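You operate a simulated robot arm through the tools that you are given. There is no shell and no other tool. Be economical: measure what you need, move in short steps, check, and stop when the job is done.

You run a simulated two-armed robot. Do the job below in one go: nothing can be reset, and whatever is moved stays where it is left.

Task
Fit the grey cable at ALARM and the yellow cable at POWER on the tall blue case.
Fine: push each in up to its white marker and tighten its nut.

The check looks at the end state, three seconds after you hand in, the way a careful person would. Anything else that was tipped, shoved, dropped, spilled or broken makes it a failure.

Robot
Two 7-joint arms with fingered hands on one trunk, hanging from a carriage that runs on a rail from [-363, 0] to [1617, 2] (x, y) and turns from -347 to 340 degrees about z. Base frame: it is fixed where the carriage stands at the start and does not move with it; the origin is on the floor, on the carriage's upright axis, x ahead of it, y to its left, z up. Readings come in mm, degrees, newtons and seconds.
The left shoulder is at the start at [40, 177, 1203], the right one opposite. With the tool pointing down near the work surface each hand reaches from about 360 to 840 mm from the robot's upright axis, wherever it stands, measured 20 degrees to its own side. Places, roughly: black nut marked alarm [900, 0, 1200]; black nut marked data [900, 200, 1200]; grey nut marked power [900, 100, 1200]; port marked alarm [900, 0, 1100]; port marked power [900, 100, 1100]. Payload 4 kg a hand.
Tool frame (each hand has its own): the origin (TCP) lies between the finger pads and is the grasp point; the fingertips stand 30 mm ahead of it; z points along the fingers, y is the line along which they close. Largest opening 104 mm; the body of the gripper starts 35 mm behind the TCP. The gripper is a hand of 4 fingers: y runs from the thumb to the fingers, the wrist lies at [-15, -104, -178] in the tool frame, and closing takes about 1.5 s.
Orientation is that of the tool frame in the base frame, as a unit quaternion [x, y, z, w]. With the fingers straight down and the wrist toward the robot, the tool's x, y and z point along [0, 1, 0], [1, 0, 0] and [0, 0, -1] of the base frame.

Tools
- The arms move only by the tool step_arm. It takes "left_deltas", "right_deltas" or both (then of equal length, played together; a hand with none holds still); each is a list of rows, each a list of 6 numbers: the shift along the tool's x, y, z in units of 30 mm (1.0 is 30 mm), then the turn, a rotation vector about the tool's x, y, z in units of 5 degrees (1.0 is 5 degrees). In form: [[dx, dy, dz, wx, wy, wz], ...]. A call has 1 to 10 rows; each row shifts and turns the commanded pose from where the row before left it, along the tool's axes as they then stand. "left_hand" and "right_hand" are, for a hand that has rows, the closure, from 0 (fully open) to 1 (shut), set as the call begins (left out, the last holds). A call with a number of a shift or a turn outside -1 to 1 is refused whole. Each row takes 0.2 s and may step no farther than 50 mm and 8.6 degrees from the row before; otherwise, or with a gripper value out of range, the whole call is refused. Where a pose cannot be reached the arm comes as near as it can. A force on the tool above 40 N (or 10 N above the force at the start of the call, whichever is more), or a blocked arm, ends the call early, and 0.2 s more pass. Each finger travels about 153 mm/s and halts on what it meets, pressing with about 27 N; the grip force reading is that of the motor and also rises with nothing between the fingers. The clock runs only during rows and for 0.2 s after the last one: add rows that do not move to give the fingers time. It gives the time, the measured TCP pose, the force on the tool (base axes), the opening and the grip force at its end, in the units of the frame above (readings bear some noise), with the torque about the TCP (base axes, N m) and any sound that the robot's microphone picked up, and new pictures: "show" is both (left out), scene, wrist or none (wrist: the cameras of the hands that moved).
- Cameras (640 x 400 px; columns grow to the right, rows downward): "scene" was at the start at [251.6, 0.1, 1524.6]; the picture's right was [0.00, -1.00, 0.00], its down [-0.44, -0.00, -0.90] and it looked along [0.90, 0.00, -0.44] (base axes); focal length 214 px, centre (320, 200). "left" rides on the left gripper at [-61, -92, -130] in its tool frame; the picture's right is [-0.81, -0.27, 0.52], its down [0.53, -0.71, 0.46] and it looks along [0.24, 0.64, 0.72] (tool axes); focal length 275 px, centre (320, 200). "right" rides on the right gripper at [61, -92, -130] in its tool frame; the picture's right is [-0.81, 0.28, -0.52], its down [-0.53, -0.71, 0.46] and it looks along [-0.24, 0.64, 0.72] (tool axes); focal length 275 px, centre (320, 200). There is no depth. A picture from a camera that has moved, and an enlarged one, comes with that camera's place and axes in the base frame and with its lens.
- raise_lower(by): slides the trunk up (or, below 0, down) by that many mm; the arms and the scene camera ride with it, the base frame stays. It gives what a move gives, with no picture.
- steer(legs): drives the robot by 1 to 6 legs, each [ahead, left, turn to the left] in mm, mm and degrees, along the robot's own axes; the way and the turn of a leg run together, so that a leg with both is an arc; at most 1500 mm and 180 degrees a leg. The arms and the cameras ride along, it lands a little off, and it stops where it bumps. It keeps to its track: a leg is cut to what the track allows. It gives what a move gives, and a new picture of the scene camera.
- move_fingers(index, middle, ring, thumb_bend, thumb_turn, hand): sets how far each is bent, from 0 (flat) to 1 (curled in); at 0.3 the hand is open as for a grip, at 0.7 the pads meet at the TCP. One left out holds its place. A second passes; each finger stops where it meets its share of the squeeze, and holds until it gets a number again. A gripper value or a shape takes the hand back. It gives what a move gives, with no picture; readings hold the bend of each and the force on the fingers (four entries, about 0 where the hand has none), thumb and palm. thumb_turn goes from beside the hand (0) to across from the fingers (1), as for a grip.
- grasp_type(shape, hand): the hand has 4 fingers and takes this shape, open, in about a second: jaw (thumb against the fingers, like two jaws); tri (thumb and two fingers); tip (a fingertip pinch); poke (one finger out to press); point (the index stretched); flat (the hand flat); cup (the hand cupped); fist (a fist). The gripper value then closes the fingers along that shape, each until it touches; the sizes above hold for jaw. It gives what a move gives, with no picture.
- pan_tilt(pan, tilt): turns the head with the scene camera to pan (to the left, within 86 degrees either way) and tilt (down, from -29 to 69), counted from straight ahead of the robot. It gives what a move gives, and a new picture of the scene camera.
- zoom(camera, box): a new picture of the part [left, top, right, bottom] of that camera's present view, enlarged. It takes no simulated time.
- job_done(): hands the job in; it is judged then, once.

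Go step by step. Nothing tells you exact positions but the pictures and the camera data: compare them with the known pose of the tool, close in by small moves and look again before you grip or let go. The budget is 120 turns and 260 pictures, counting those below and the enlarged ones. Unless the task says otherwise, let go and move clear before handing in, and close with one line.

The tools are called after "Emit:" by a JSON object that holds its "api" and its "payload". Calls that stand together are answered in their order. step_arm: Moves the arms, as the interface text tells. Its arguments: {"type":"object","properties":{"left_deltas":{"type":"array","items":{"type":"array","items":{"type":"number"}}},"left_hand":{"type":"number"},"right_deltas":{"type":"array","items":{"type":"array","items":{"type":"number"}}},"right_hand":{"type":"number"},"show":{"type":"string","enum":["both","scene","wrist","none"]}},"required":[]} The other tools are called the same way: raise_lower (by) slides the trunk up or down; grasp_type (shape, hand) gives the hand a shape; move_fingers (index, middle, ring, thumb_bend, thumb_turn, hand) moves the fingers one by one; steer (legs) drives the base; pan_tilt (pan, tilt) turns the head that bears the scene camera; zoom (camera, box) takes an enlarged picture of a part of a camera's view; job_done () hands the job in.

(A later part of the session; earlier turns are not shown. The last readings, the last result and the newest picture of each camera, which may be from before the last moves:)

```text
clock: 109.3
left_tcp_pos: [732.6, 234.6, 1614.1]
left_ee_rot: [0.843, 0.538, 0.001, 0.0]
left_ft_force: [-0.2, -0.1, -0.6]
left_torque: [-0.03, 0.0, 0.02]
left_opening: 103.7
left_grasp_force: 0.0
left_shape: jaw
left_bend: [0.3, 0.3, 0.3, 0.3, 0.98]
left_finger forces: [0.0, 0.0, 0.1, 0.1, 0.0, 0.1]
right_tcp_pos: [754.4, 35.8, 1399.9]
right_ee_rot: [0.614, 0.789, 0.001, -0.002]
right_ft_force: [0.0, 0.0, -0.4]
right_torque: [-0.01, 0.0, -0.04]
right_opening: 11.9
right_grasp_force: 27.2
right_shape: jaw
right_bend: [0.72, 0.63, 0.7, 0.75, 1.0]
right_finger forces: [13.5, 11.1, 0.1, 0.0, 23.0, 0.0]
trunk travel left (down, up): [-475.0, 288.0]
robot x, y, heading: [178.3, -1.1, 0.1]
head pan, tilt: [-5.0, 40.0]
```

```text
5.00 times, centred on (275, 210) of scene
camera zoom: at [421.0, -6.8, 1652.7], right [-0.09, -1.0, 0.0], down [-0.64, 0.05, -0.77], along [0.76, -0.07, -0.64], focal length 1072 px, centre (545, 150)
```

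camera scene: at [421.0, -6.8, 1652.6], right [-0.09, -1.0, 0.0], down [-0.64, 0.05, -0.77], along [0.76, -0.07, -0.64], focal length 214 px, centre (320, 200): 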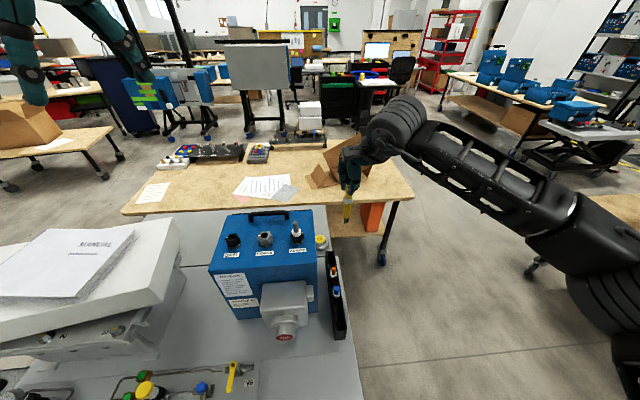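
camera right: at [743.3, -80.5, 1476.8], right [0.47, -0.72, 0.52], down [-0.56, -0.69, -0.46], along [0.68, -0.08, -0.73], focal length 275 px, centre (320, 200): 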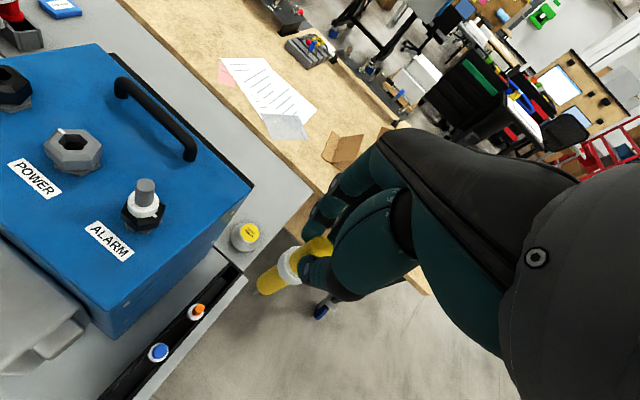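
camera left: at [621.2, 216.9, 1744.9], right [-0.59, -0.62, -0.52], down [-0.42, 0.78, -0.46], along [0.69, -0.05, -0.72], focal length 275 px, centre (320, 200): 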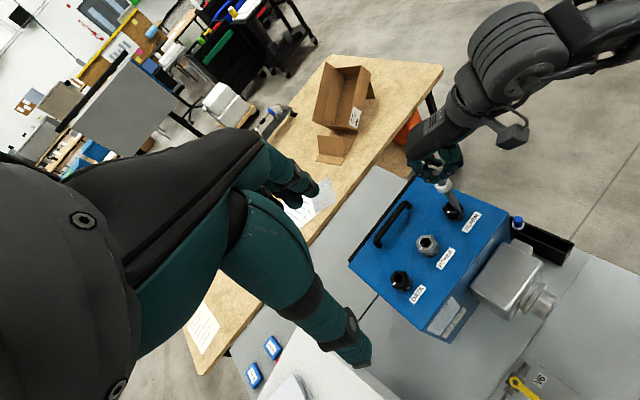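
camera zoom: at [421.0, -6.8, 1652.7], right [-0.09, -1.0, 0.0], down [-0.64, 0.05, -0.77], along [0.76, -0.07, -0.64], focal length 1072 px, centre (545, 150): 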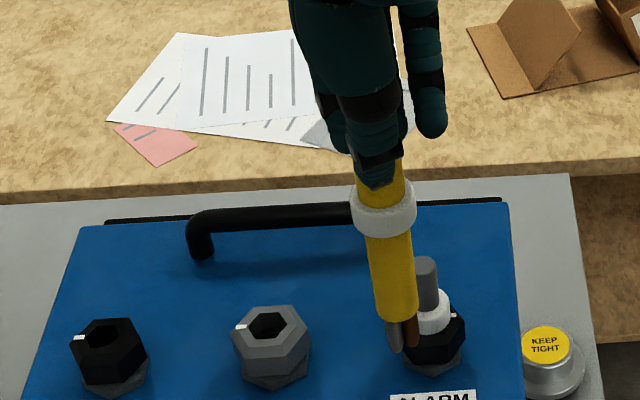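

The yellow cable hangs vertical with its axis at (760.5, 33); POWER hole at (851, 121, 1169). I move the axis over it and lower 60 mm.

Emit:
{"api": "step_arm", "payload": {"right_deltas": [[0.418, 0.728, 0, 0, 0, 0], [0.418, 0.728, 0, 0, 0, 0], [0.418, 0.728, 0, 0, 0, 0], [0.418, 0.728, 0, 0, 0, 0], [0.418, 0.728, 0, 0, 0, 0], [0, 0, 0.7, 0, 0, 0], [0, 0, 0.7, 0, 0, 0], [0, 0, 0.4, 0, 0, 0], [0, 0, 0, 0, 0, 0]], "show": "none"}}

Emit:
{"api": "zoom", "payload": {"camera": "left", "box": [400, 190, 460, 260]}}

Emit:
{"api": "zoom", "payload": {"camera": "scene", "box": [245, 190, 295, 250]}}

```text
clock: 111.3
left_tcp_pos: [731.4, 234.0, 1613.9]
left_ee_rot: [0.843, 0.538, 0.0, -0.001]
left_ft_force: [0.6, -0.4, 0.8]
left_torque: [0.01, 0.01, 0.0]
left_opening: 103.7
left_grasp_force: 0.1
left_shape: jaw
left_bend: [0.3, 0.3, 0.3, 0.3, 0.98]
left_finger forces: [0.1, 0.0, 0.0, 0.0, 0.0, 0.0]
right_tcp_pos: [846.5, 124.1, 1345.6]
right_ee_rot: [0.614, 0.789, 0.001, -0.001]
right_ft_force: [-0.7, -0.1, -0.6]
right_torque: [0.02, 0.0, -0.01]
right_opening: 11.4
right_grasp_force: 27.3
right_shape: jaw
right_bend: [0.72, 0.63, 0.7, 0.75, 1.0]
right_finger forces: [13.7, 11.3, 0.0, 0.1, 22.9, 0.0]
trunk travel left (down, up): [-475.0, 288.0]
robot x, y, heading: [176.5, 3.9, -0.0]
head pan, tilt: [-5.0, 40.0]
```

```text
5.71 times, centred on (430, 225) of left
camera zoom: at [621.2, 216.9, 1744.8], right [-0.59, -0.62, -0.52], down [-0.42, 0.78, -0.46], along [0.69, -0.05, -0.72], focal length 1573 px, centre (-309, 57)
```

zoom: 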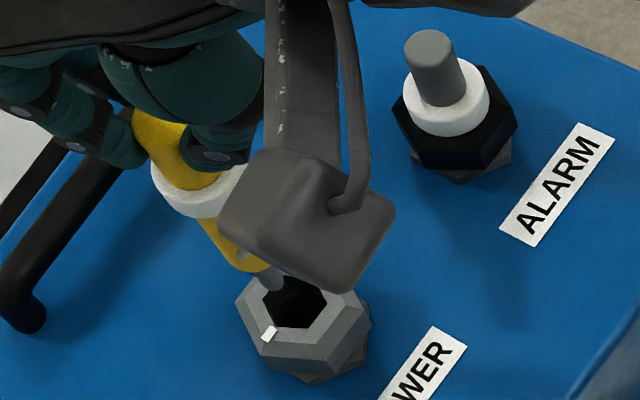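

```text
6.67 times, centred on (270, 220) of scene
camera zoom: at [421.0, -6.8, 1652.7], right [-0.09, -1.0, 0.0], down [-0.64, 0.05, -0.77], along [0.76, -0.07, -0.64], focal length 1430 px, centre (653, 67)
```

zoom: 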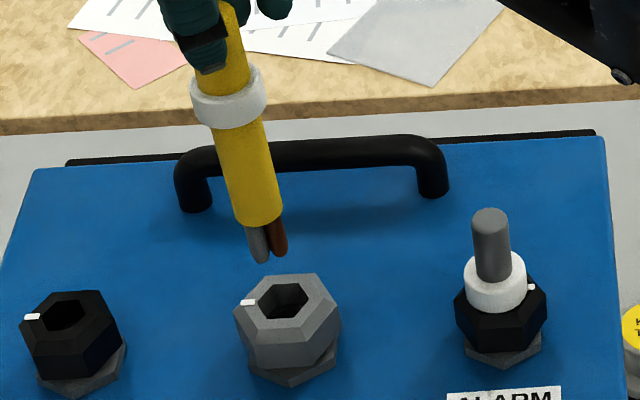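

The right hand's bracket hides the cable from the left camera; I shift the left hand 90 mm to the left for a clear view.

Emit:
{"api": "step_arm", "payload": {"left_deltas": [[0.68, -0.32, 0, 0, 0, 0], [0.68, -0.32, 0, 0, 0, 0], [0.68, -0.32, 0, 0, 0, 0], [0.68, -0.32, 0, 0, 0, 0]], "show": "wrist"}}

```text
clock: 112.3
left_tcp_pos: [731.2, 245.5, 1614.3]
left_ee_rot: [0.842, 0.54, -0.001, 0.0]
left_ft_force: [0.5, -0.3, 0.9]
left_torque: [0.01, 0.03, 0.02]
left_opening: 103.5
left_grasp_force: 0.1
left_shape: jaw
left_bend: [0.3, 0.3, 0.3, 0.3, 0.98]
left_finger forces: [0.0, 0.0, 0.0, 0.0, 0.0, 0.0]
left hand out of reach, approached as far as the arm can: row 1, 2, 3, 4
right_tcp_pos: [847.6, 123.8, 1346.1]
right_ee_rot: [0.614, 0.789, 0.001, 0.0]
right_ft_force: [-0.9, -0.7, -0.8]
right_torque: [-0.01, 0.02, 0.02]
right_opening: 11.8
right_grasp_force: 27.2
right_shape: jaw
right_bend: [0.72, 0.63, 0.7, 0.75, 1.0]
right_finger forces: [13.7, 11.2, 0.1, 0.0, 22.7, 0.1]
trunk travel left (down, up): [-475.0, 288.0]
robot x, y, heading: [176.6, -1.0, 0.0]
head pan, tilt: [-5.0, 40.0]
camera left: at [620.8, 228.4, 1744.8], right [-0.59, -0.62, -0.52], down [-0.43, 0.78, -0.46], along [0.69, -0.05, -0.72], focal length 275 px, centre (320, 200)
```

left: 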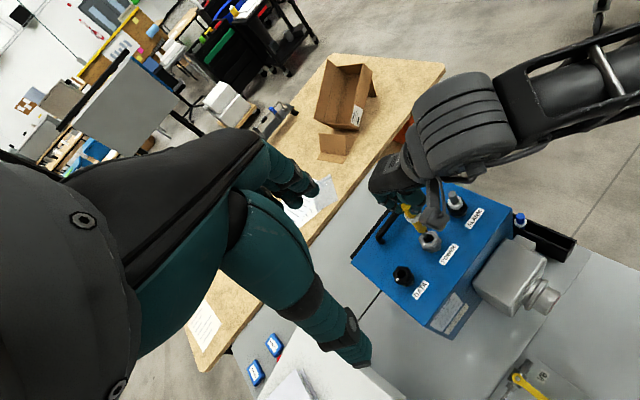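

I instead lower the left camera 140 mm so it sees beneath the bracket.

Emit:
{"api": "step_arm", "payload": {"left_deltas": [[0, 0, 0.9, 0, 0, 0], [0, 0, 0.9, 0, 0, 0], [0, 0, 0.9, 0, 0, 0], [0, 0, 0.9, 0, 0, 0], [0, 0, 0.9, 0, 0, 0]], "show": "wrist"}}

```text
clock: 113.5
left_tcp_pos: [732.9, 243.9, 1478.6]
left_ee_rot: [0.842, 0.539, -0.001, 0.0]
left_ft_force: [0.6, 0.0, -0.4]
left_torque: [0.01, -0.01, 0.02]
left_opening: 103.7
left_grasp_force: 0.1
left_shape: jaw
left_bend: [0.3, 0.3, 0.3, 0.3, 0.98]
left_finger forces: [0.0, 0.1, 0.0, 0.0, 0.0, 0.0]
right_tcp_pos: [846.6, 123.6, 1344.6]
right_ee_rot: [0.614, 0.789, 0.0, 0.0]
right_ft_force: [-0.6, -0.5, -1.0]
right_torque: [0.01, -0.01, 0.01]
right_opening: 11.7
right_grasp_force: 26.9
right_shape: jaw
right_bend: [0.72, 0.63, 0.7, 0.75, 1.0]
right_finger forces: [13.6, 11.2, 0.0, 0.0, 22.9, 0.0]
trunk travel left (down, up): [-475.0, 288.0]
robot x, y, heading: [176.3, 0.7, -0.1]
head pan, tilt: [-5.0, 40.0]
camera left: at [622.2, 226.9, 1607.9], right [-0.59, -0.62, -0.52], down [-0.42, 0.78, -0.46], along [0.69, -0.05, -0.72], focal length 275 px, centre (320, 200)
```

left: 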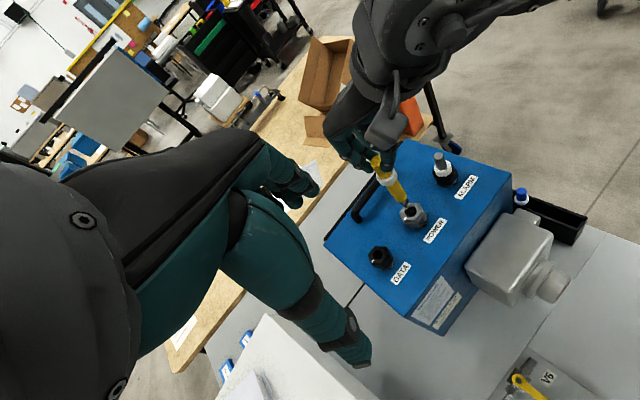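

Clear view now. I zoom in for measurement.

Emit:
{"api": "zoom", "payload": {"camera": "left", "box": [365, 150, 445, 240]}}

Emit:
{"api": "zoom", "payload": {"camera": "scene", "box": [250, 195, 290, 245]}}

```text
4.44 times, centred on (405, 195) of left
camera zoom: at [622.2, 226.9, 1607.9], right [-0.59, -0.62, -0.52], down [-0.42, 0.78, -0.46], along [0.69, -0.05, -0.72], focal length 1224 px, centre (-58, 222)
```

zoom: 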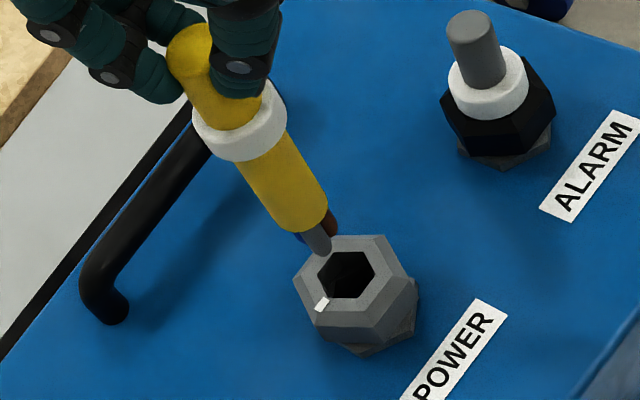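

```text
8.00 times, centred on (270, 220) of scene
camera zoom: at [420.9, -6.8, 1652.7], right [-0.09, -1.0, 0.0], down [-0.64, 0.05, -0.77], along [0.76, -0.07, -0.64], focal length 1716 px, centre (720, 40)
```

zoom: 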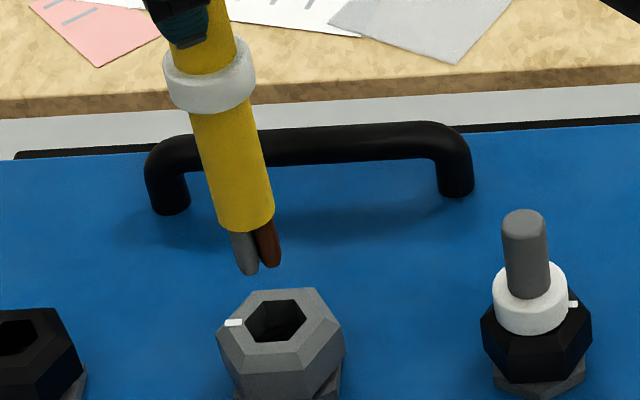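

Vertical and within 2 mm of centre. I correct by (-1, -1.5) mm and lower 45 mm.

Emit:
{"api": "step_arm", "payload": {"right_deltas": [[-0.04, -0.045, 0, 0, 0, 0], [0, 0, 0.3, 0, 0, 0], [0, 0, 0.3, 0, 0, 0], [0, 0, 0.3, 0, 0, 0], [0, 0, 0.3, 0, 0, 0], [0, 0, 0.3, 0, 0, 0], [0, 0, 0, 0, 0, 0]], "show": "none"}}

Emit:
{"api": "zoom", "payload": {"camera": "left", "box": [375, 170, 435, 240]}}

Emit:
{"api": "zoom", "payload": {"camera": "scene", "box": [250, 205, 290, 245]}}

```text
clock: 115.1
left_tcp_pos: [731.8, 244.5, 1477.5]
left_ee_rot: [0.843, 0.538, 0.0, 0.001]
left_ft_force: [0.3, 0.9, -0.1]
left_torque: [0.0, 0.02, -0.01]
left_opening: 103.3
left_grasp_force: 0.0
left_shape: jaw
left_bend: [0.3, 0.3, 0.3, 0.3, 0.98]
left_finger forces: [0.0, 0.0, 0.0, 0.0, 0.0, 0.0]
right_tcp_pos: [845.6, 120.4, 1300.0]
right_ee_rot: [0.614, 0.789, 0.001, -0.001]
right_ft_force: [0.8, 0.5, -1.9]
right_torque: [0.0, -0.01, 0.02]
right_opening: 11.3
right_grasp_force: 26.5
right_shape: jaw
right_bend: [0.72, 0.63, 0.7, 0.75, 1.0]
right_finger forces: [13.7, 11.3, 0.0, 0.0, 22.8, 0.0]
trunk travel left (down, up): [-475.0, 288.0]
robot x, y, heading: [176.4, 4.0, -0.0]
head pan, tilt: [-5.0, 40.0]
```

```text
5.71 times, centred on (405, 205) of left
camera zoom: at [622.3, 227.0, 1608.1], right [-0.59, -0.62, -0.52], down [-0.42, 0.78, -0.46], along [0.69, -0.05, -0.72], focal length 1573 px, centre (-166, 171)
```

zoom: 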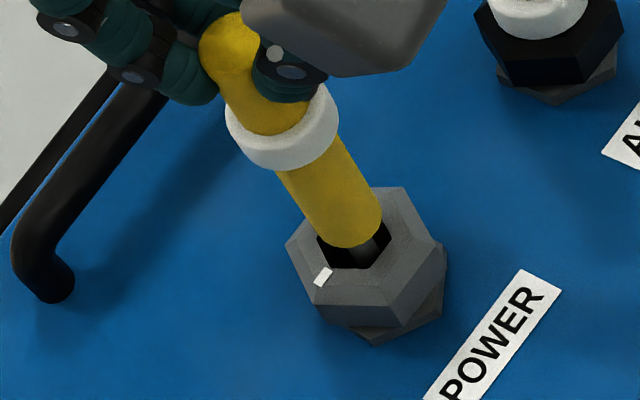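

```text
10.00 times, centred on (270, 225) of scene
camera zoom: at [421.0, -6.8, 1652.7], right [-0.09, -1.0, 0.0], down [-0.64, 0.05, -0.77], along [0.76, -0.07, -0.64], focal length 2145 px, centre (820, -50)
```

zoom: 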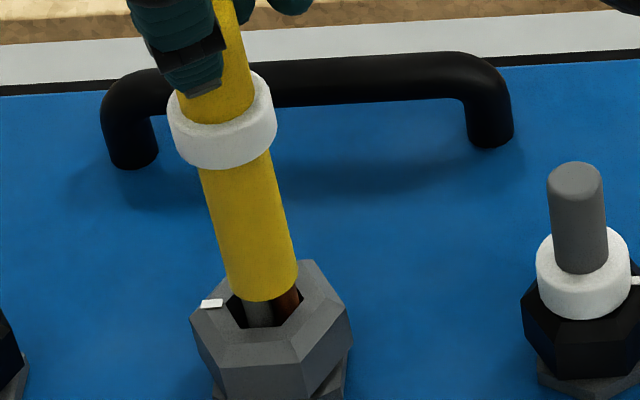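

Wires inside, body centred at the mouth. I continue downward.

Emit:
{"api": "step_arm", "payload": {"right_deltas": [[0, 0, 0.13, 0, 0, 0], [0, 0, 0.13, 0, 0, 0], [0, 0, 0.13, 0, 0, 0], [0, 0, 0.13, 0, 0, 0], [0, 0, 0.13, 0, 0, 0], [0, 0, 0, 0, 0, 0]], "show": "none"}}

Emit:
{"api": "zoom", "payload": {"camera": "left", "box": [375, 170, 435, 240]}}

Emit:
{"api": "zoom", "payload": {"camera": "scene", "box": [250, 205, 290, 245]}}

```text
clock: 116.5
left_tcp_pos: [732.4, 244.3, 1478.3]
left_ee_rot: [0.843, 0.537, 0.0, 0.0]
left_ft_force: [0.3, -0.5, 0.0]
left_torque: [0.04, -0.03, 0.01]
left_opening: 103.7
left_grasp_force: 0.1
left_shape: jaw
left_bend: [0.3, 0.3, 0.3, 0.3, 0.98]
left_finger forces: [0.0, 0.1, 0.0, 0.0, 0.0, 0.0]
right_tcp_pos: [846.3, 120.0, 1282.7]
right_ee_rot: [0.614, 0.789, 0.001, 0.0]
right_ft_force: [0.2, -0.6, -0.7]
right_torque: [-0.01, -0.02, 0.06]
right_opening: 11.8
right_grasp_force: 27.6
right_shape: jaw
right_bend: [0.72, 0.63, 0.7, 0.75, 1.0]
right_finger forces: [13.6, 11.3, 0.0, 0.1, 22.8, 0.0]
trunk travel left (down, up): [-475.0, 288.0]
robot x, y, heading: [176.7, -0.8, 0.1]
head pan, tilt: [-5.0, 40.0]
```

```text
5.71 times, centred on (405, 205) of left
camera zoom: at [622.3, 227.1, 1608.1], right [-0.59, -0.62, -0.52], down [-0.42, 0.78, -0.46], along [0.69, -0.05, -0.72], focal length 1573 px, centre (-166, 171)
```

zoom: 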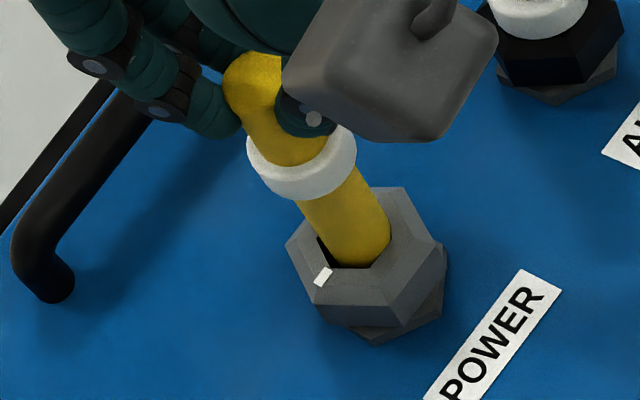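

```text
10.00 times, centred on (270, 225) of scene
camera zoom: at [421.0, -6.8, 1652.7], right [-0.09, -1.0, 0.0], down [-0.64, 0.05, -0.77], along [0.76, -0.07, -0.64], focal length 2145 px, centre (820, -50)
```

zoom: 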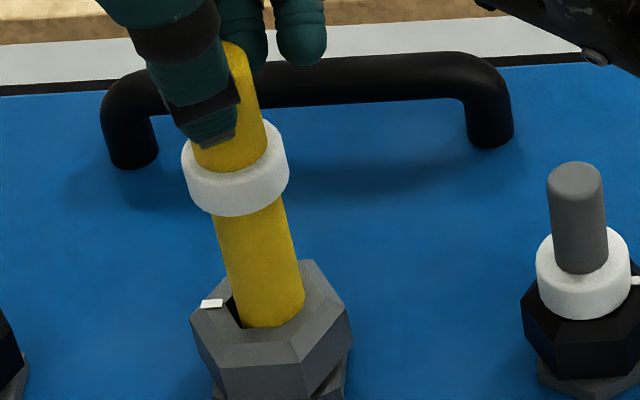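

In the hole with a slight gap on the +y side; I nudge +y 1.5 mm and push 30 mm.

Emit:
{"api": "step_arm", "payload": {"right_deltas": [[0.045, 0.012, 0.1, 0, 0, 0], [0, 0, 0.15, 0, 0, 0], [0, 0, 0.15, 0, 0, 0], [0, 0, 0.15, 0, 0, 0], [0, 0, 0.15, 0, 0, 0], [0, 0, 0.15, 0, 0, 0], [0, 0, 0.15, 0, 0, 0], [0, 0, 0, 0, 0, 0]], "show": "none"}}

Emit:
{"api": "zoom", "payload": {"camera": "left", "box": [375, 170, 435, 240]}}

Emit:
{"api": "zoom", "payload": {"camera": "scene", "box": [250, 205, 290, 245]}}

```text
clock: 118.3
left_tcp_pos: [732.6, 245.4, 1477.7]
left_ee_rot: [0.843, 0.538, 0.0, 0.0]
left_ft_force: [0.8, 0.7, -0.1]
left_torque: [-0.01, -0.02, -0.01]
left_opening: 103.9
left_grasp_force: 0.0
left_shape: jaw
left_bend: [0.3, 0.3, 0.3, 0.3, 0.98]
left_finger forces: [0.0, 0.1, 0.0, 0.0, 0.0, 0.0]
right_tcp_pos: [846.7, 124.1, 1251.3]
right_ee_rot: [0.614, 0.79, 0.0, -0.001]
right_ft_force: [0.1, -0.2, -1.2]
right_torque: [0.0, 0.01, -0.01]
right_opening: 11.9
right_grasp_force: 26.1
right_shape: jaw
right_bend: [0.72, 0.63, 0.7, 0.75, 1.0]
right_finger forces: [13.7, 11.5, 0.0, 0.0, 22.8, 0.2]
trunk travel left (down, up): [-475.0, 288.0]
robot x, y, heading: [174.3, -4.2, 0.1]
head pan, tilt: [-5.0, 40.0]
```

```text
5.71 times, centred on (405, 205) of left
camera zoom: at [622.4, 227.1, 1608.1], right [-0.59, -0.62, -0.52], down [-0.42, 0.78, -0.46], along [0.69, -0.05, -0.72], focal length 1573 px, centre (-166, 171)
```

zoom: 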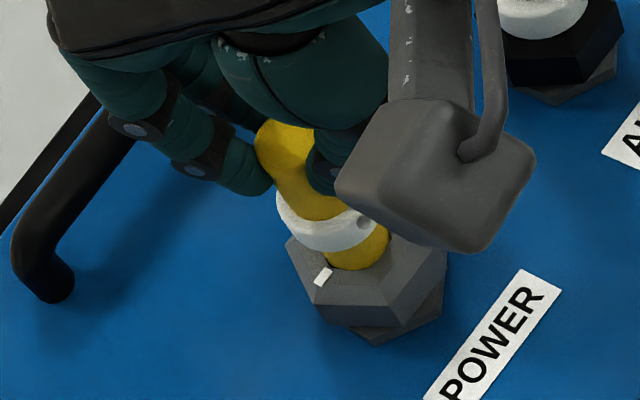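

```text
10.00 times, centred on (270, 225) of scene
camera zoom: at [421.0, -6.8, 1652.7], right [-0.09, -1.0, 0.0], down [-0.64, 0.05, -0.77], along [0.76, -0.07, -0.64], focal length 2145 px, centre (820, -50)
```

zoom: 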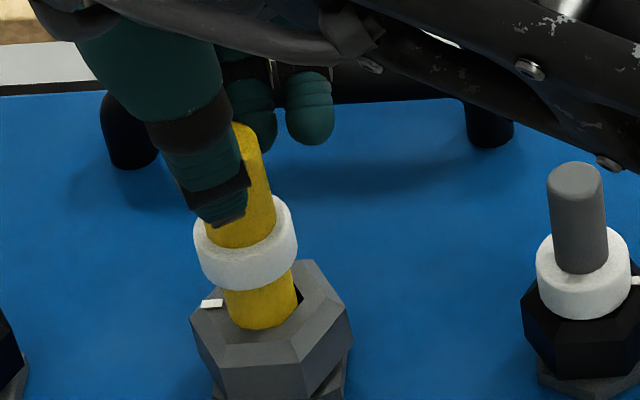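

About 13 mm left. I push 10 mm and then check.

Emit:
{"api": "step_arm", "payload": {"right_deltas": [[0, 0, 0.09, 0, 0, 0], [0, 0, 0.09, 0, 0, 0], [0, 0, 0.09, 0, 0, 0], [0, 0, 0.09, 0, 0, 0], [0, 0, 0, 0, 0, 0]], "show": "none"}}

Emit:
{"api": "zoom", "payload": {"camera": "left", "box": [385, 180, 425, 230]}}

Emit:
{"api": "zoom", "payload": {"camera": "scene", "box": [250, 215, 280, 245]}}

```text
clock: 119.5
left_tcp_pos: [732.2, 244.1, 1477.1]
left_ee_rot: [0.843, 0.538, 0.0, 0.0]
left_ft_force: [-0.6, 0.3, 0.3]
left_torque: [0.0, 0.01, 0.04]
left_opening: 103.8
left_grasp_force: 0.1
left_shape: jaw
left_bend: [0.3, 0.3, 0.3, 0.3, 0.98]
left_finger forces: [0.0, 0.0, 0.0, 0.0, 0.1, 0.0]
right_tcp_pos: [845.8, 123.3, 1239.7]
right_ee_rot: [0.614, 0.789, 0.0, -0.001]
right_ft_force: [1.2, 0.3, 0.2]
right_torque: [0.01, -0.03, 0.0]
right_opening: 11.5
right_grasp_force: 26.4
right_shape: jaw
right_bend: [0.72, 0.63, 0.7, 0.75, 1.0]
right_finger forces: [13.6, 11.4, 0.0, 0.0, 22.9, 0.1]
trunk travel left (down, up): [-475.0, 288.0]
robot x, y, heading: [173.2, 0.1, -0.2]
head pan, tilt: [-5.0, 40.0]
```

```text
8.00 times, centred on (405, 205) of left
camera zoom: at [622.4, 227.1, 1608.1], right [-0.59, -0.62, -0.52], down [-0.42, 0.78, -0.46], along [0.69, -0.05, -0.72], focal length 2202 px, centre (-360, 160)
```

zoom: 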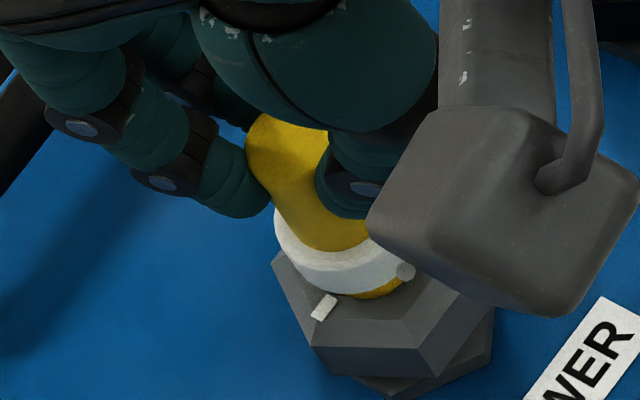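

```text
13.33 times, centred on (265, 230) of scene
camera zoom: at [421.0, -6.8, 1652.7], right [-0.09, -1.0, 0.0], down [-0.64, 0.05, -0.77], along [0.76, -0.07, -0.64], focal length 2860 px, centre (1053, -200)
```

zoom: 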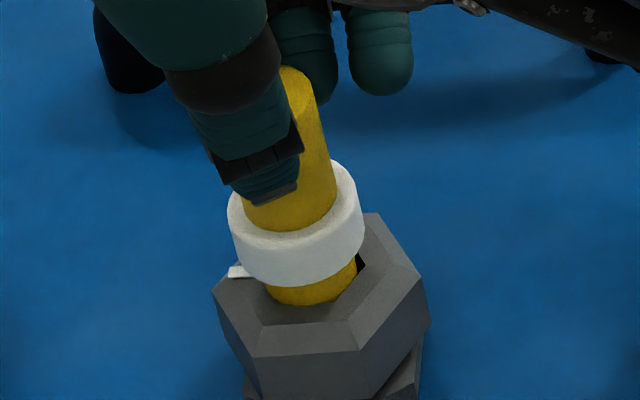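

Roughly 7 mm left. Push 6 mm more.

Emit:
{"api": "step_arm", "payload": {"right_deltas": [[0, 0, 0.07, 0, 0, 0], [0, 0, 0.07, 0, 0, 0], [0, 0, 0.06, 0, 0, 0], [0, 0, 0, 0, 0, 0]], "show": "none"}}

Emit:
{"api": "zoom", "payload": {"camera": "left", "box": [385, 180, 425, 230]}}

Emit:
{"api": "zoom", "payload": {"camera": "scene", "box": [250, 215, 280, 245]}}

```text
clock: 120.5
left_tcp_pos: [733.2, 243.9, 1477.2]
left_ee_rot: [0.842, 0.539, -0.001, 0.0]
left_ft_force: [0.5, 0.0, 0.0]
left_torque: [0.03, -0.01, -0.03]
left_opening: 103.5
left_grasp_force: 0.0
left_shape: jaw
left_bend: [0.3, 0.3, 0.3, 0.3, 0.98]
left_finger forces: [0.0, 0.0, 0.0, 0.0, 0.1, 0.1]
right_tcp_pos: [845.1, 123.0, 1233.5]
right_ee_rot: [0.614, 0.789, 0.0, -0.001]
right_ft_force: [0.2, -0.2, -0.8]
right_torque: [-0.01, 0.0, -0.03]
right_opening: 11.6
right_grasp_force: 27.0
right_shape: jaw
right_bend: [0.72, 0.63, 0.7, 0.75, 1.0]
right_finger forces: [13.6, 11.5, 0.0, 0.0, 22.8, 0.1]
trunk travel left (down, up): [-475.0, 288.0]
robot x, y, heading: [175.0, 1.7, -0.1]
head pan, tilt: [-5.0, 40.0]
```

```text
8.00 times, centred on (405, 205) of left
camera zoom: at [622.4, 227.1, 1608.1], right [-0.59, -0.62, -0.52], down [-0.42, 0.78, -0.46], along [0.69, -0.05, -0.72], focal length 2202 px, centre (-360, 160)
```

zoom: 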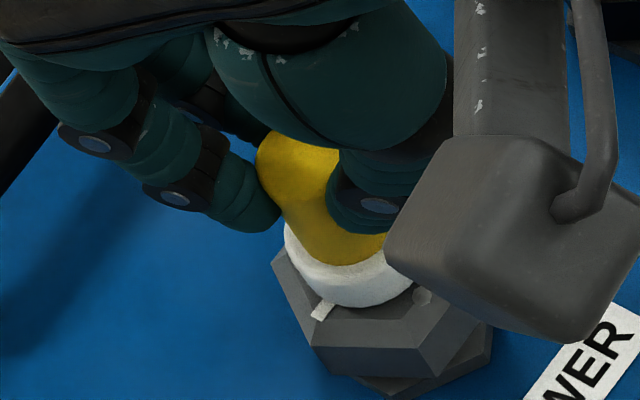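

```text
13.33 times, centred on (265, 230) of scene
camera zoom: at [421.0, -6.8, 1652.7], right [-0.09, -1.0, 0.0], down [-0.64, 0.05, -0.77], along [0.76, -0.07, -0.64], focal length 2860 px, centre (1053, -200)
```

zoom: 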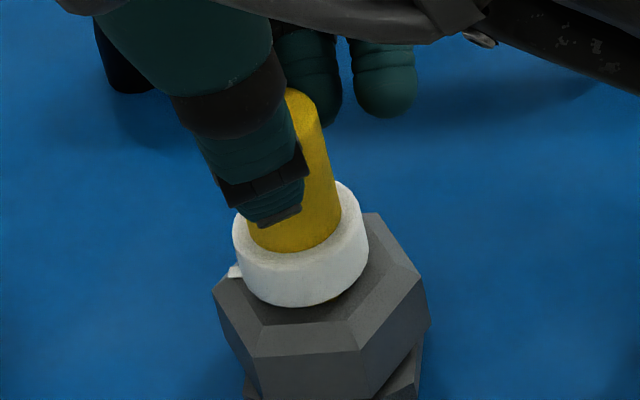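

Within about 1 mm of the marker. A final 1.2 mm, then release and retreat upward.

Emit:
{"api": "step_arm", "payload": {"right_deltas": [[0, 0, 0.04, 0, 0, 0], [0, 0, 0, 0, 0, 0]], "show": "none"}}

Emit:
{"api": "step_arm", "payload": {"right_deltas": [[0, 0, 0, 0, 0, 0], [0, 0, 0, 0, 0, 0], [0, 0, 0, 0, 0, 0], [0, 0, 0, 0, 0, 0], [0, 0, -0.5, 0, 0, 0], [0, 0, -1, 0, 0, 0], [0, 0, -1, 0, 0, 0], [0, 0, -1, 0, 0, 0]], "right_hand": 0.3, "show": "none"}}

Emit:
{"api": "zoom", "payload": {"camera": "left", "box": [385, 180, 425, 230]}}

Emit:
{"api": "zoom", "payload": {"camera": "scene", "box": [245, 205, 315, 245]}}

```text
clock: 121.1
left_tcp_pos: [733.3, 245.4, 1476.5]
left_ee_rot: [0.843, 0.538, 0.0, -0.001]
left_ft_force: [-0.8, 0.5, 0.7]
left_torque: [-0.01, -0.02, 0.04]
left_opening: 103.5
left_grasp_force: 0.1
left_shape: jaw
left_bend: [0.3, 0.3, 0.3, 0.3, 0.98]
left_finger forces: [0.0, 0.0, 0.1, 0.0, 0.0, 0.0]
right_tcp_pos: [845.4, 122.2, 1232.7]
right_ee_rot: [0.615, 0.789, 0.0, 0.0]
right_ft_force: [0.4, 0.2, -0.8]
right_torque: [-0.02, 0.0, -0.02]
right_opening: 12.1
right_grasp_force: 27.1
right_shape: jaw
right_bend: [0.72, 0.63, 0.7, 0.75, 1.0]
right_finger forces: [13.7, 11.4, 0.0, 0.1, 22.8, 0.1]
trunk travel left (down, up): [-475.0, 288.0]
robot x, y, heading: [177.5, -2.5, 0.2]
head pan, tilt: [-5.0, 40.0]
```

```text
clock: 122.9
left_tcp_pos: [732.4, 243.9, 1476.9]
left_ee_rot: [0.842, 0.539, 0.0, 0.0]
left_ft_force: [0.1, 0.0, 0.1]
left_torque: [-0.03, -0.01, -0.03]
left_opening: 103.7
left_grasp_force: 0.1
left_shape: jaw
left_bend: [0.3, 0.3, 0.3, 0.3, 0.98]
left_finger forces: [0.0, 0.0, 0.1, 0.0, 0.0, 0.0]
right_tcp_pos: [846.3, 125.4, 1337.7]
right_ee_rot: [0.614, 0.789, 0.001, -0.001]
right_ft_force: [-0.1, 0.4, 0.1]
right_torque: [0.0, -0.03, 0.01]
right_opening: 72.6
right_grasp_force: 0.1
right_shape: jaw
right_bend: [0.27, 0.37, 0.34, 0.58, 0.99]
right_finger forces: [0.1, 0.1, 0.0, 0.0, 0.0, 0.0]
trunk travel left (down, up): [-475.0, 288.0]
robot x, y, heading: [180.5, 1.7, 0.1]
head pan, tilt: [-5.0, 40.0]
```

```text
8.00 times, centred on (405, 205) of left
camera zoom: at [622.4, 227.1, 1608.1], right [-0.59, -0.62, -0.52], down [-0.42, 0.78, -0.46], along [0.69, -0.05, -0.72], focal length 2202 px, centre (-360, 160)
```

zoom: 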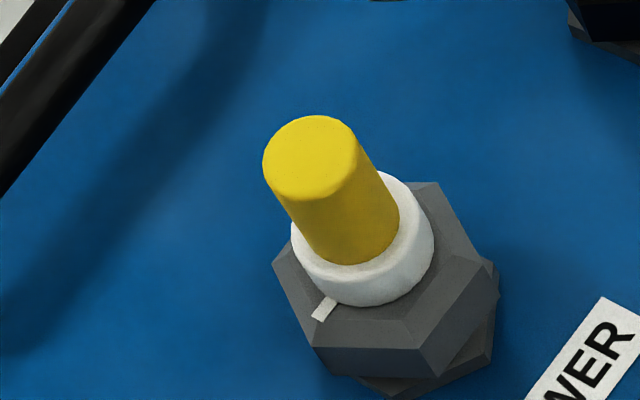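

```text
9.14 times, centred on (280, 225) of scene
camera zoom: at [421.1, -6.8, 1652.7], right [-0.09, -1.0, 0.0], down [-0.64, 0.05, -0.77], along [0.76, -0.07, -0.64], focal length 1961 px, centre (686, -29)
```

zoom: 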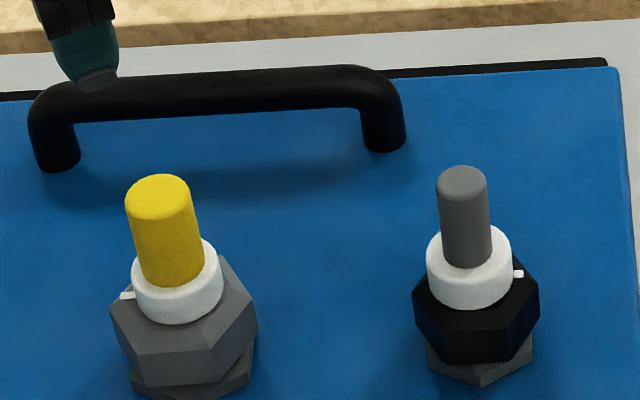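

Seated at its marker like the grey one. Now the POWER nut: same method, starting from +40° with a narrower opening to stay off the handle.

Emit:
{"api": "step_arm", "payload": {"right_deltas": [[0, 0, 0, 0, 0, -1], [0, 0, 0, 0, 0, -1], [0, 0, 0, 0, 0, -1], [0, 0, 0, 0, 0, -1], [0, 0, 0, 0, 0, -1], [-0.23, 0.07, 0, 0, 0, 0]], "show": "none"}}

Emit:
{"api": "step_arm", "payload": {"right_deltas": [[0, 0, 0.9, 0, 0, 0], [0, 0, 0.9, 0, 0, 0], [0, 0, 0.9, 0, 0, 0], [0, 0, 0.9, 0, 0, 0]], "show": "none"}}

Emit:
{"api": "zoom", "payload": {"camera": "left", "box": [355, 140, 455, 240]}}

Emit:
{"api": "zoom", "payload": {"camera": "right", "box": [200, 170, 400, 340]}}

Emit:
{"api": "zoom", "payload": {"camera": "scene", "box": [240, 190, 300, 250]}}

```text
clock: 124.3
left_tcp_pos: [732.7, 245.1, 1478.1]
left_ee_rot: [0.843, 0.538, -0.001, 0.0]
left_ft_force: [-0.2, -0.4, 0.7]
left_torque: [0.01, 0.01, 0.01]
left_opening: 103.5
left_grasp_force: 0.1
left_shape: jaw
left_bend: [0.3, 0.3, 0.3, 0.3, 0.98]
left_finger forces: [0.1, 0.0, 0.0, 0.0, 0.0, 0.0]
right_tcp_pos: [851.4, 118.9, 1337.9]
right_ee_rot: [0.429, 0.904, 0.0, 0.0]
right_ft_force: [0.0, 0.6, -0.3]
right_torque: [-0.03, 0.02, 0.01]
right_opening: 72.5
right_grasp_force: 0.1
right_shape: jaw
right_bend: [0.27, 0.37, 0.34, 0.58, 0.99]
right_finger forces: [0.0, 0.0, 0.0, 0.0, 0.1, 0.0]
trunk travel left (down, up): [-475.0, 288.0]
robot x, y, heading: [176.1, 1.8, 0.1]
head pan, tilt: [-5.0, 40.0]
```

```text
clock: 125.3
left_tcp_pos: [732.1, 244.9, 1477.3]
left_ee_rot: [0.843, 0.539, 0.0, 0.0]
left_ft_force: [0.3, -0.2, -0.7]
left_torque: [0.03, 0.02, 0.0]
left_opening: 103.6
left_grasp_force: 0.2
left_shape: jaw
left_bend: [0.3, 0.3, 0.3, 0.3, 0.98]
left_finger forces: [0.1, 0.0, 0.0, 0.0, 0.1, 0.1]
right_tcp_pos: [853.6, 119.6, 1228.8]
right_ee_rot: [0.429, 0.903, 0.0, -0.001]
right_ft_force: [0.1, 0.5, -0.1]
right_torque: [-0.01, -0.01, -0.01]
right_opening: 72.5
right_grasp_force: 0.2
right_shape: jaw
right_bend: [0.27, 0.37, 0.34, 0.58, 0.99]
right_finger forces: [0.1, 0.0, 0.0, 0.0, 0.1, 0.0]
trunk travel left (down, up): [-475.0, 288.0]
robot x, y, heading: [176.7, 1.1, 0.2]
head pan, tilt: [-5.0, 40.0]
```

```text
4.00 times, centred on (405, 190) of left
camera zoom: at [622.3, 227.0, 1608.1], right [-0.59, -0.62, -0.52], down [-0.42, 0.78, -0.46], along [0.69, -0.05, -0.72], focal length 1101 px, centre (-20, 240)
```

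zoom: 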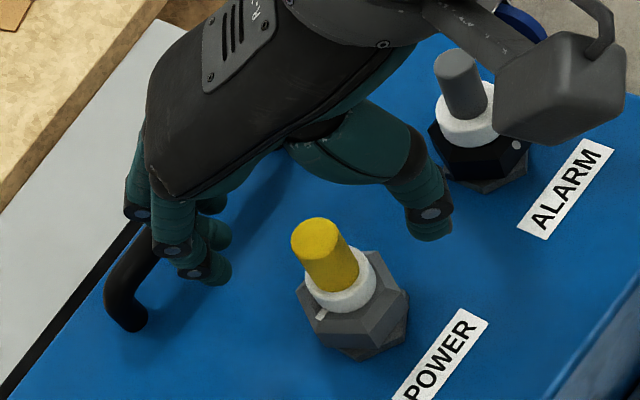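

```text
2.35 times, centred on (300, 255) of right
camera zoom: at [744.5, 107.7, 1360.2], right [0.73, -0.45, 0.52], down [-0.22, -0.86, -0.46], along [0.65, 0.22, -0.72], focal length 648 px, centre (367, 71)
```

zoom: 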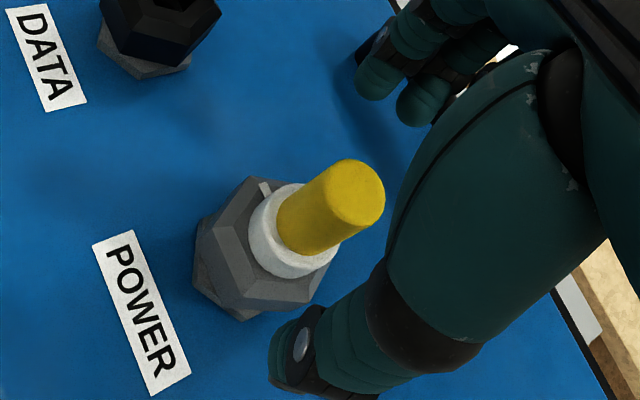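

```text
6.67 times, centred on (270, 220) of scene
camera zoom: at [420.9, -6.8, 1652.7], right [-0.09, -1.0, 0.0], down [-0.64, 0.05, -0.77], along [0.76, -0.07, -0.64], focal length 1430 px, centre (653, 67)
```

zoom: 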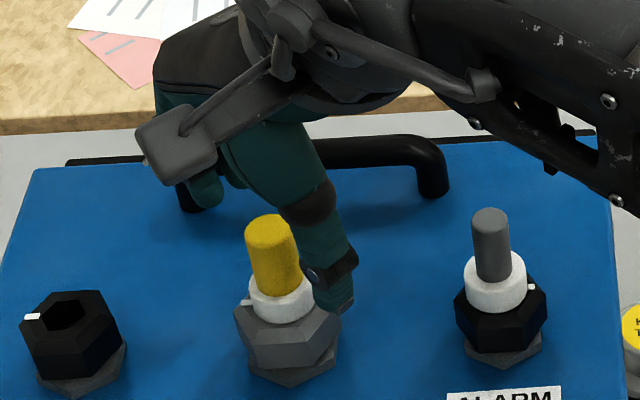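

Aligned, and fingers are about 20 mm or more from the handle. I lower to the nut and close.

Emit:
{"api": "step_arm", "payload": {"right_deltas": [[0, 0, 0.35, 0, 0, 0], [0, 0, 0.35, 0, 0, 0], [0, 0, 0.35, 0, 0, 0], [0, 0, 0.35, 0, 0, 0], [0, 0, 0.35, 0, 0, 0], [0, 0, 0, 0, 0, 0]], "show": "none"}}

Emit:
{"api": "zoom", "payload": {"camera": "right", "box": [200, 170, 400, 340]}}

Emit:
{"api": "zoom", "payload": {"camera": "left", "box": [355, 140, 455, 240]}}

```text
clock: 126.7
left_tcp_pos: [733.1, 244.7, 1478.3]
left_ee_rot: [0.843, 0.538, 0.0, 0.001]
left_ft_force: [0.3, 0.5, -0.2]
left_torque: [0.01, 0.01, -0.01]
left_opening: 103.7
left_grasp_force: 0.0
left_shape: jaw
left_bend: [0.3, 0.3, 0.3, 0.3, 0.98]
left_finger forces: [0.1, 0.0, 0.1, 0.0, 0.0, 0.0]
right_tcp_pos: [852.8, 118.8, 1177.9]
right_ee_rot: [0.429, 0.903, 0.0, -0.001]
right_ft_force: [-0.1, -0.7, 0.0]
right_torque: [0.01, 0.0, -0.04]
right_opening: 72.2
right_grasp_force: 0.1
right_shape: jaw
right_bend: [0.27, 0.37, 0.34, 0.58, 0.99]
right_finger forces: [0.1, 0.1, 0.0, 0.1, 0.0, 0.1]
trunk travel left (down, up): [-475.0, 288.0]
robot x, y, heading: [177.1, -2.7, 0.1]
head pan, tilt: [-5.0, 40.0]
```

```text
2.35 times, centred on (300, 255) of right
camera zoom: at [743.0, 107.8, 1309.2], right [0.73, -0.45, 0.52], down [-0.22, -0.86, -0.46], along [0.65, 0.22, -0.72], focal length 648 px, centre (367, 71)
```

zoom: 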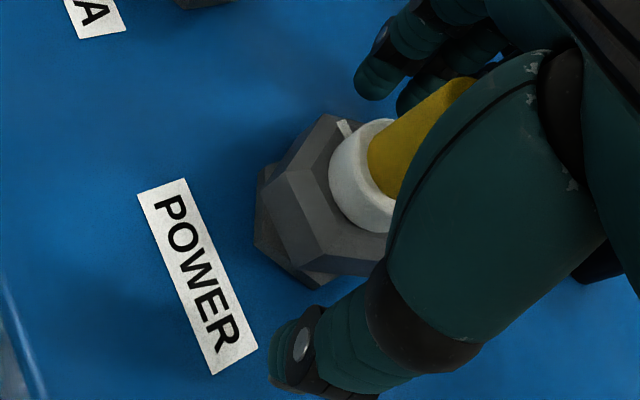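

```text
4.00 times, centred on (405, 190) of left
camera zoom: at [622.4, 227.1, 1608.1], right [-0.59, -0.62, -0.52], down [-0.42, 0.78, -0.46], along [0.69, -0.05, -0.72], focal length 1101 px, centre (-20, 240)
```

zoom: 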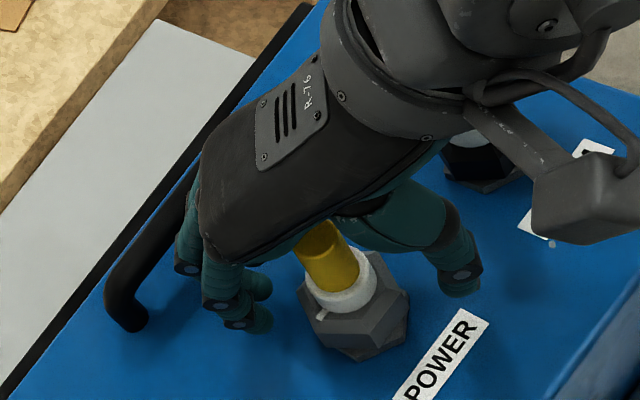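

Clear everywhere. Close and start turning.

Emit:
{"api": "step_arm", "payload": {"right_deltas": [[0, 0, 0, 0, 0, 0], [0, 0, 0, 0, 0, 0], [0, 0, 0, 0, 0, 0], [0, 0, 0, 0, 0, 0], [0, 0, 0, 0, 0, 0], [0, 0, 0, 0, 0, 0], [0, 0, 0, 0, 0, 0]], "right_hand": 1.0, "show": "none"}}

Emit:
{"api": "step_arm", "payload": {"right_deltas": [[0, 0, 0, 0, 0, 1], [0, 0, 0, 0, 0, 1], [0, 0, 0, 0, 0, 1], [0, 0, 0, 0, 0, 1], [0, 0, 0, 0, 0, 1], [0, 0, 0, 0, 0, 1], [0, 0, 0, 0, 0, 1], [0, 0, 0, 0, 0, 1], [0, 0, 0, 0, 0, 1], [0, 0, 0, 0, 0, 1]], "show": "none"}}

Emit:
{"api": "zoom", "payload": {"camera": "right", "box": [200, 170, 400, 340]}}

Emit:
{"api": "zoom", "payload": {"camera": "scene", "box": [230, 180, 330, 250]}}

```text
clock: 128.3
left_tcp_pos: [731.8, 244.3, 1478.4]
left_ee_rot: [0.843, 0.538, 0.0, 0.0]
left_ft_force: [1.3, -0.6, -0.4]
left_torque: [0.02, -0.01, 0.02]
left_opening: 103.6
left_grasp_force: 0.0
left_shape: jaw
left_bend: [0.3, 0.3, 0.3, 0.3, 0.98]
left_finger forces: [0.0, 0.1, 0.0, 0.0, 0.0, 0.0]
right_tcp_pos: [851.0, 119.1, 1178.1]
right_ee_rot: [0.429, 0.903, 0.0, 0.0]
right_ft_force: [-2.0, -2.4, -1.0]
right_torque: [0.01, 0.04, 0.01]
right_opening: 33.6
right_grasp_force: 27.0
right_shape: jaw
right_bend: [0.74, 0.54, 0.57, 0.74, 1.0]
right_finger forces: [13.7, 6.9, 0.0, 0.0, 22.8, 0.1]
trunk travel left (down, up): [-475.0, 288.0]
robot x, y, heading: [176.6, -0.6, -0.0]
head pan, tilt: [-5.0, 40.0]
```

```text
clock: 130.5
left_tcp_pos: [731.9, 243.9, 1477.3]
left_ee_rot: [0.842, 0.539, 0.0, 0.0]
left_ft_force: [-0.6, -0.3, 0.8]
left_torque: [-0.01, 0.0, 0.05]
left_opening: 103.8
left_grasp_force: 0.1
left_shape: jaw
left_bend: [0.3, 0.3, 0.3, 0.3, 0.98]
left_finger forces: [0.1, 0.1, 0.0, 0.1, 0.0, 0.0]
right_tcp_pos: [851.3, 119.5, 1176.9]
right_ee_rot: [0.771, 0.637, 0.001, 0.0]
right_ft_force: [-6.3, -0.6, 1.5]
right_torque: [0.0, 0.15, 0.02]
right_opening: 33.2
right_grasp_force: 26.6
right_shape: jaw
right_bend: [0.74, 0.55, 0.57, 0.74, 1.0]
right_finger forces: [14.1, 7.6, 0.0, 0.1, 25.8, 0.1]
trunk travel left (down, up): [-475.0, 288.0]
robot x, y, heading: [180.0, 1.0, 0.1]
head pan, tilt: [-5.0, 40.0]
```

```text
2.35 times, centred on (300, 255) of right
camera zoom: at [772.5, 195.9, 1308.4], right [0.12, -0.85, 0.52], down [-0.8, -0.39, -0.46], along [0.59, -0.36, -0.73], focal length 648 px, centre (367, 71)
```

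zoom: 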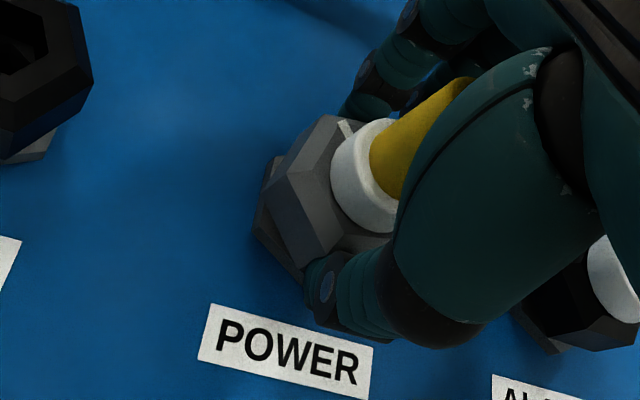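

```text
5.71 times, centred on (280, 215) of scene
camera zoom: at [420.6, -6.9, 1652.5], right [-0.09, -1.0, 0.0], down [-0.64, 0.05, -0.77], along [0.76, -0.07, -0.64], focal length 1226 px, centre (549, 114)
```

zoom: 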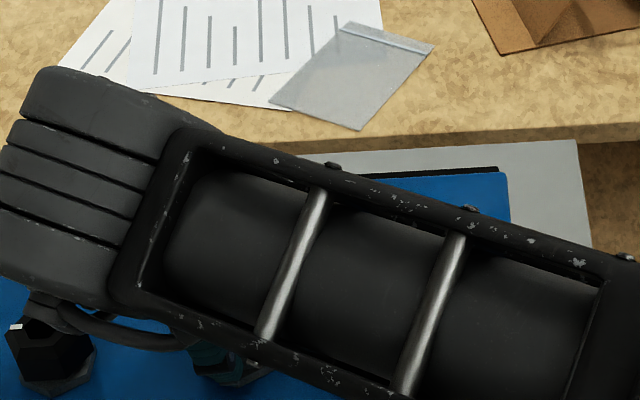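

Nut follows the hand. I raise the left hand a little for clearance and turn another 50°.

Emit:
{"api": "step_arm", "payload": {"left_deltas": [[0, 0, -0.9, 0, 0, 0], [0, 0, -0.9, 0, 0, 0], [0, 0, -0.9, 0, 0, 0]], "show": "none"}}

Emit:
{"api": "step_arm", "payload": {"right_deltas": [[0, 0, 0, 0, 0, 1], [0, 0, 0, 0, 0, 1], [0, 0, 0, 0, 0, 1], [0, 0, 0, 0, 0, 1], [0, 0, 0, 0, 0, 1], [0, 0, 0, 0, 0, 1], [0, 0, 0, 0, 0, 1], [0, 0, 0, 0, 0, 1], [0, 0, 0, 0, 0, 1]], "show": "none"}}

Emit:
{"api": "zoom", "payload": {"camera": "right", "box": [200, 170, 400, 340]}}

```text
clock: 131.3
left_tcp_pos: [728.7, 245.6, 1557.7]
left_ee_rot: [0.843, 0.538, 0.0, 0.001]
left_ft_force: [0.0, -0.1, 0.6]
left_torque: [0.02, -0.02, 0.04]
left_opening: 103.7
left_grasp_force: 0.1
left_shape: jaw
left_bend: [0.3, 0.3, 0.3, 0.3, 0.98]
left_finger forces: [0.0, 0.0, 0.0, 0.0, 0.0, 0.0]
right_tcp_pos: [851.0, 118.2, 1176.4]
right_ee_rot: [0.77, 0.638, 0.0, 0.0]
right_ft_force: [-7.1, -1.1, 1.8]
right_torque: [-0.03, 0.1, 0.01]
right_opening: 33.1
right_grasp_force: 26.6
right_shape: jaw
right_bend: [0.74, 0.55, 0.57, 0.74, 1.0]
right_finger forces: [14.0, 7.5, 0.1, 0.1, 25.9, 0.0]
trunk travel left (down, up): [-475.0, 288.0]
robot x, y, heading: [178.4, -1.8, 0.0]
head pan, tilt: [-5.0, 40.0]
```

```text
clock: 133.3
left_tcp_pos: [731.6, 245.0, 1559.3]
left_ee_rot: [0.843, 0.538, 0.0, 0.0]
left_ft_force: [0.5, 1.2, -0.3]
left_torque: [-0.02, 0.02, 0.0]
left_opening: 103.8
left_grasp_force: 0.0
left_shape: jaw
left_bend: [0.3, 0.3, 0.3, 0.3, 0.98]
left_finger forces: [0.0, 0.1, 0.1, 0.0, 0.1, 0.0]
right_tcp_pos: [827.0, 81.6, 1178.6]
right_ee_rot: [0.949, 0.315, 0.001, 0.0]
right_ft_force: [0.1, -0.2, -0.5]
right_torque: [-0.01, -0.02, 0.02]
right_opening: 23.2
right_grasp_force: 26.9
right_shape: jaw
right_bend: [0.76, 0.74, 0.57, 0.85, 1.0]
right_finger forces: [0.0, 0.7, 0.0, 0.0, 0.1, 0.0]
right hand out of reach, approached as far as the arm can: row 5, 6, 7, 8, 9
trunk travel left (down, up): [-475.0, 288.0]
robot x, y, heading: [180.1, 2.0, 0.2]
head pan, tilt: [-5.0, 40.0]
```

```text
2.35 times, centred on (300, 255) of right
camera zoom: at [821.9, 191.3, 1310.4], right [-0.49, -0.7, 0.52], down [-0.85, 0.26, -0.46], along [0.19, -0.66, -0.72], focal length 648 px, centre (367, 71)
```

zoom: 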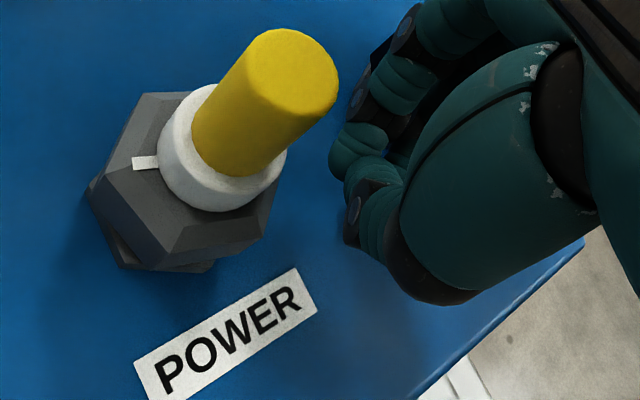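

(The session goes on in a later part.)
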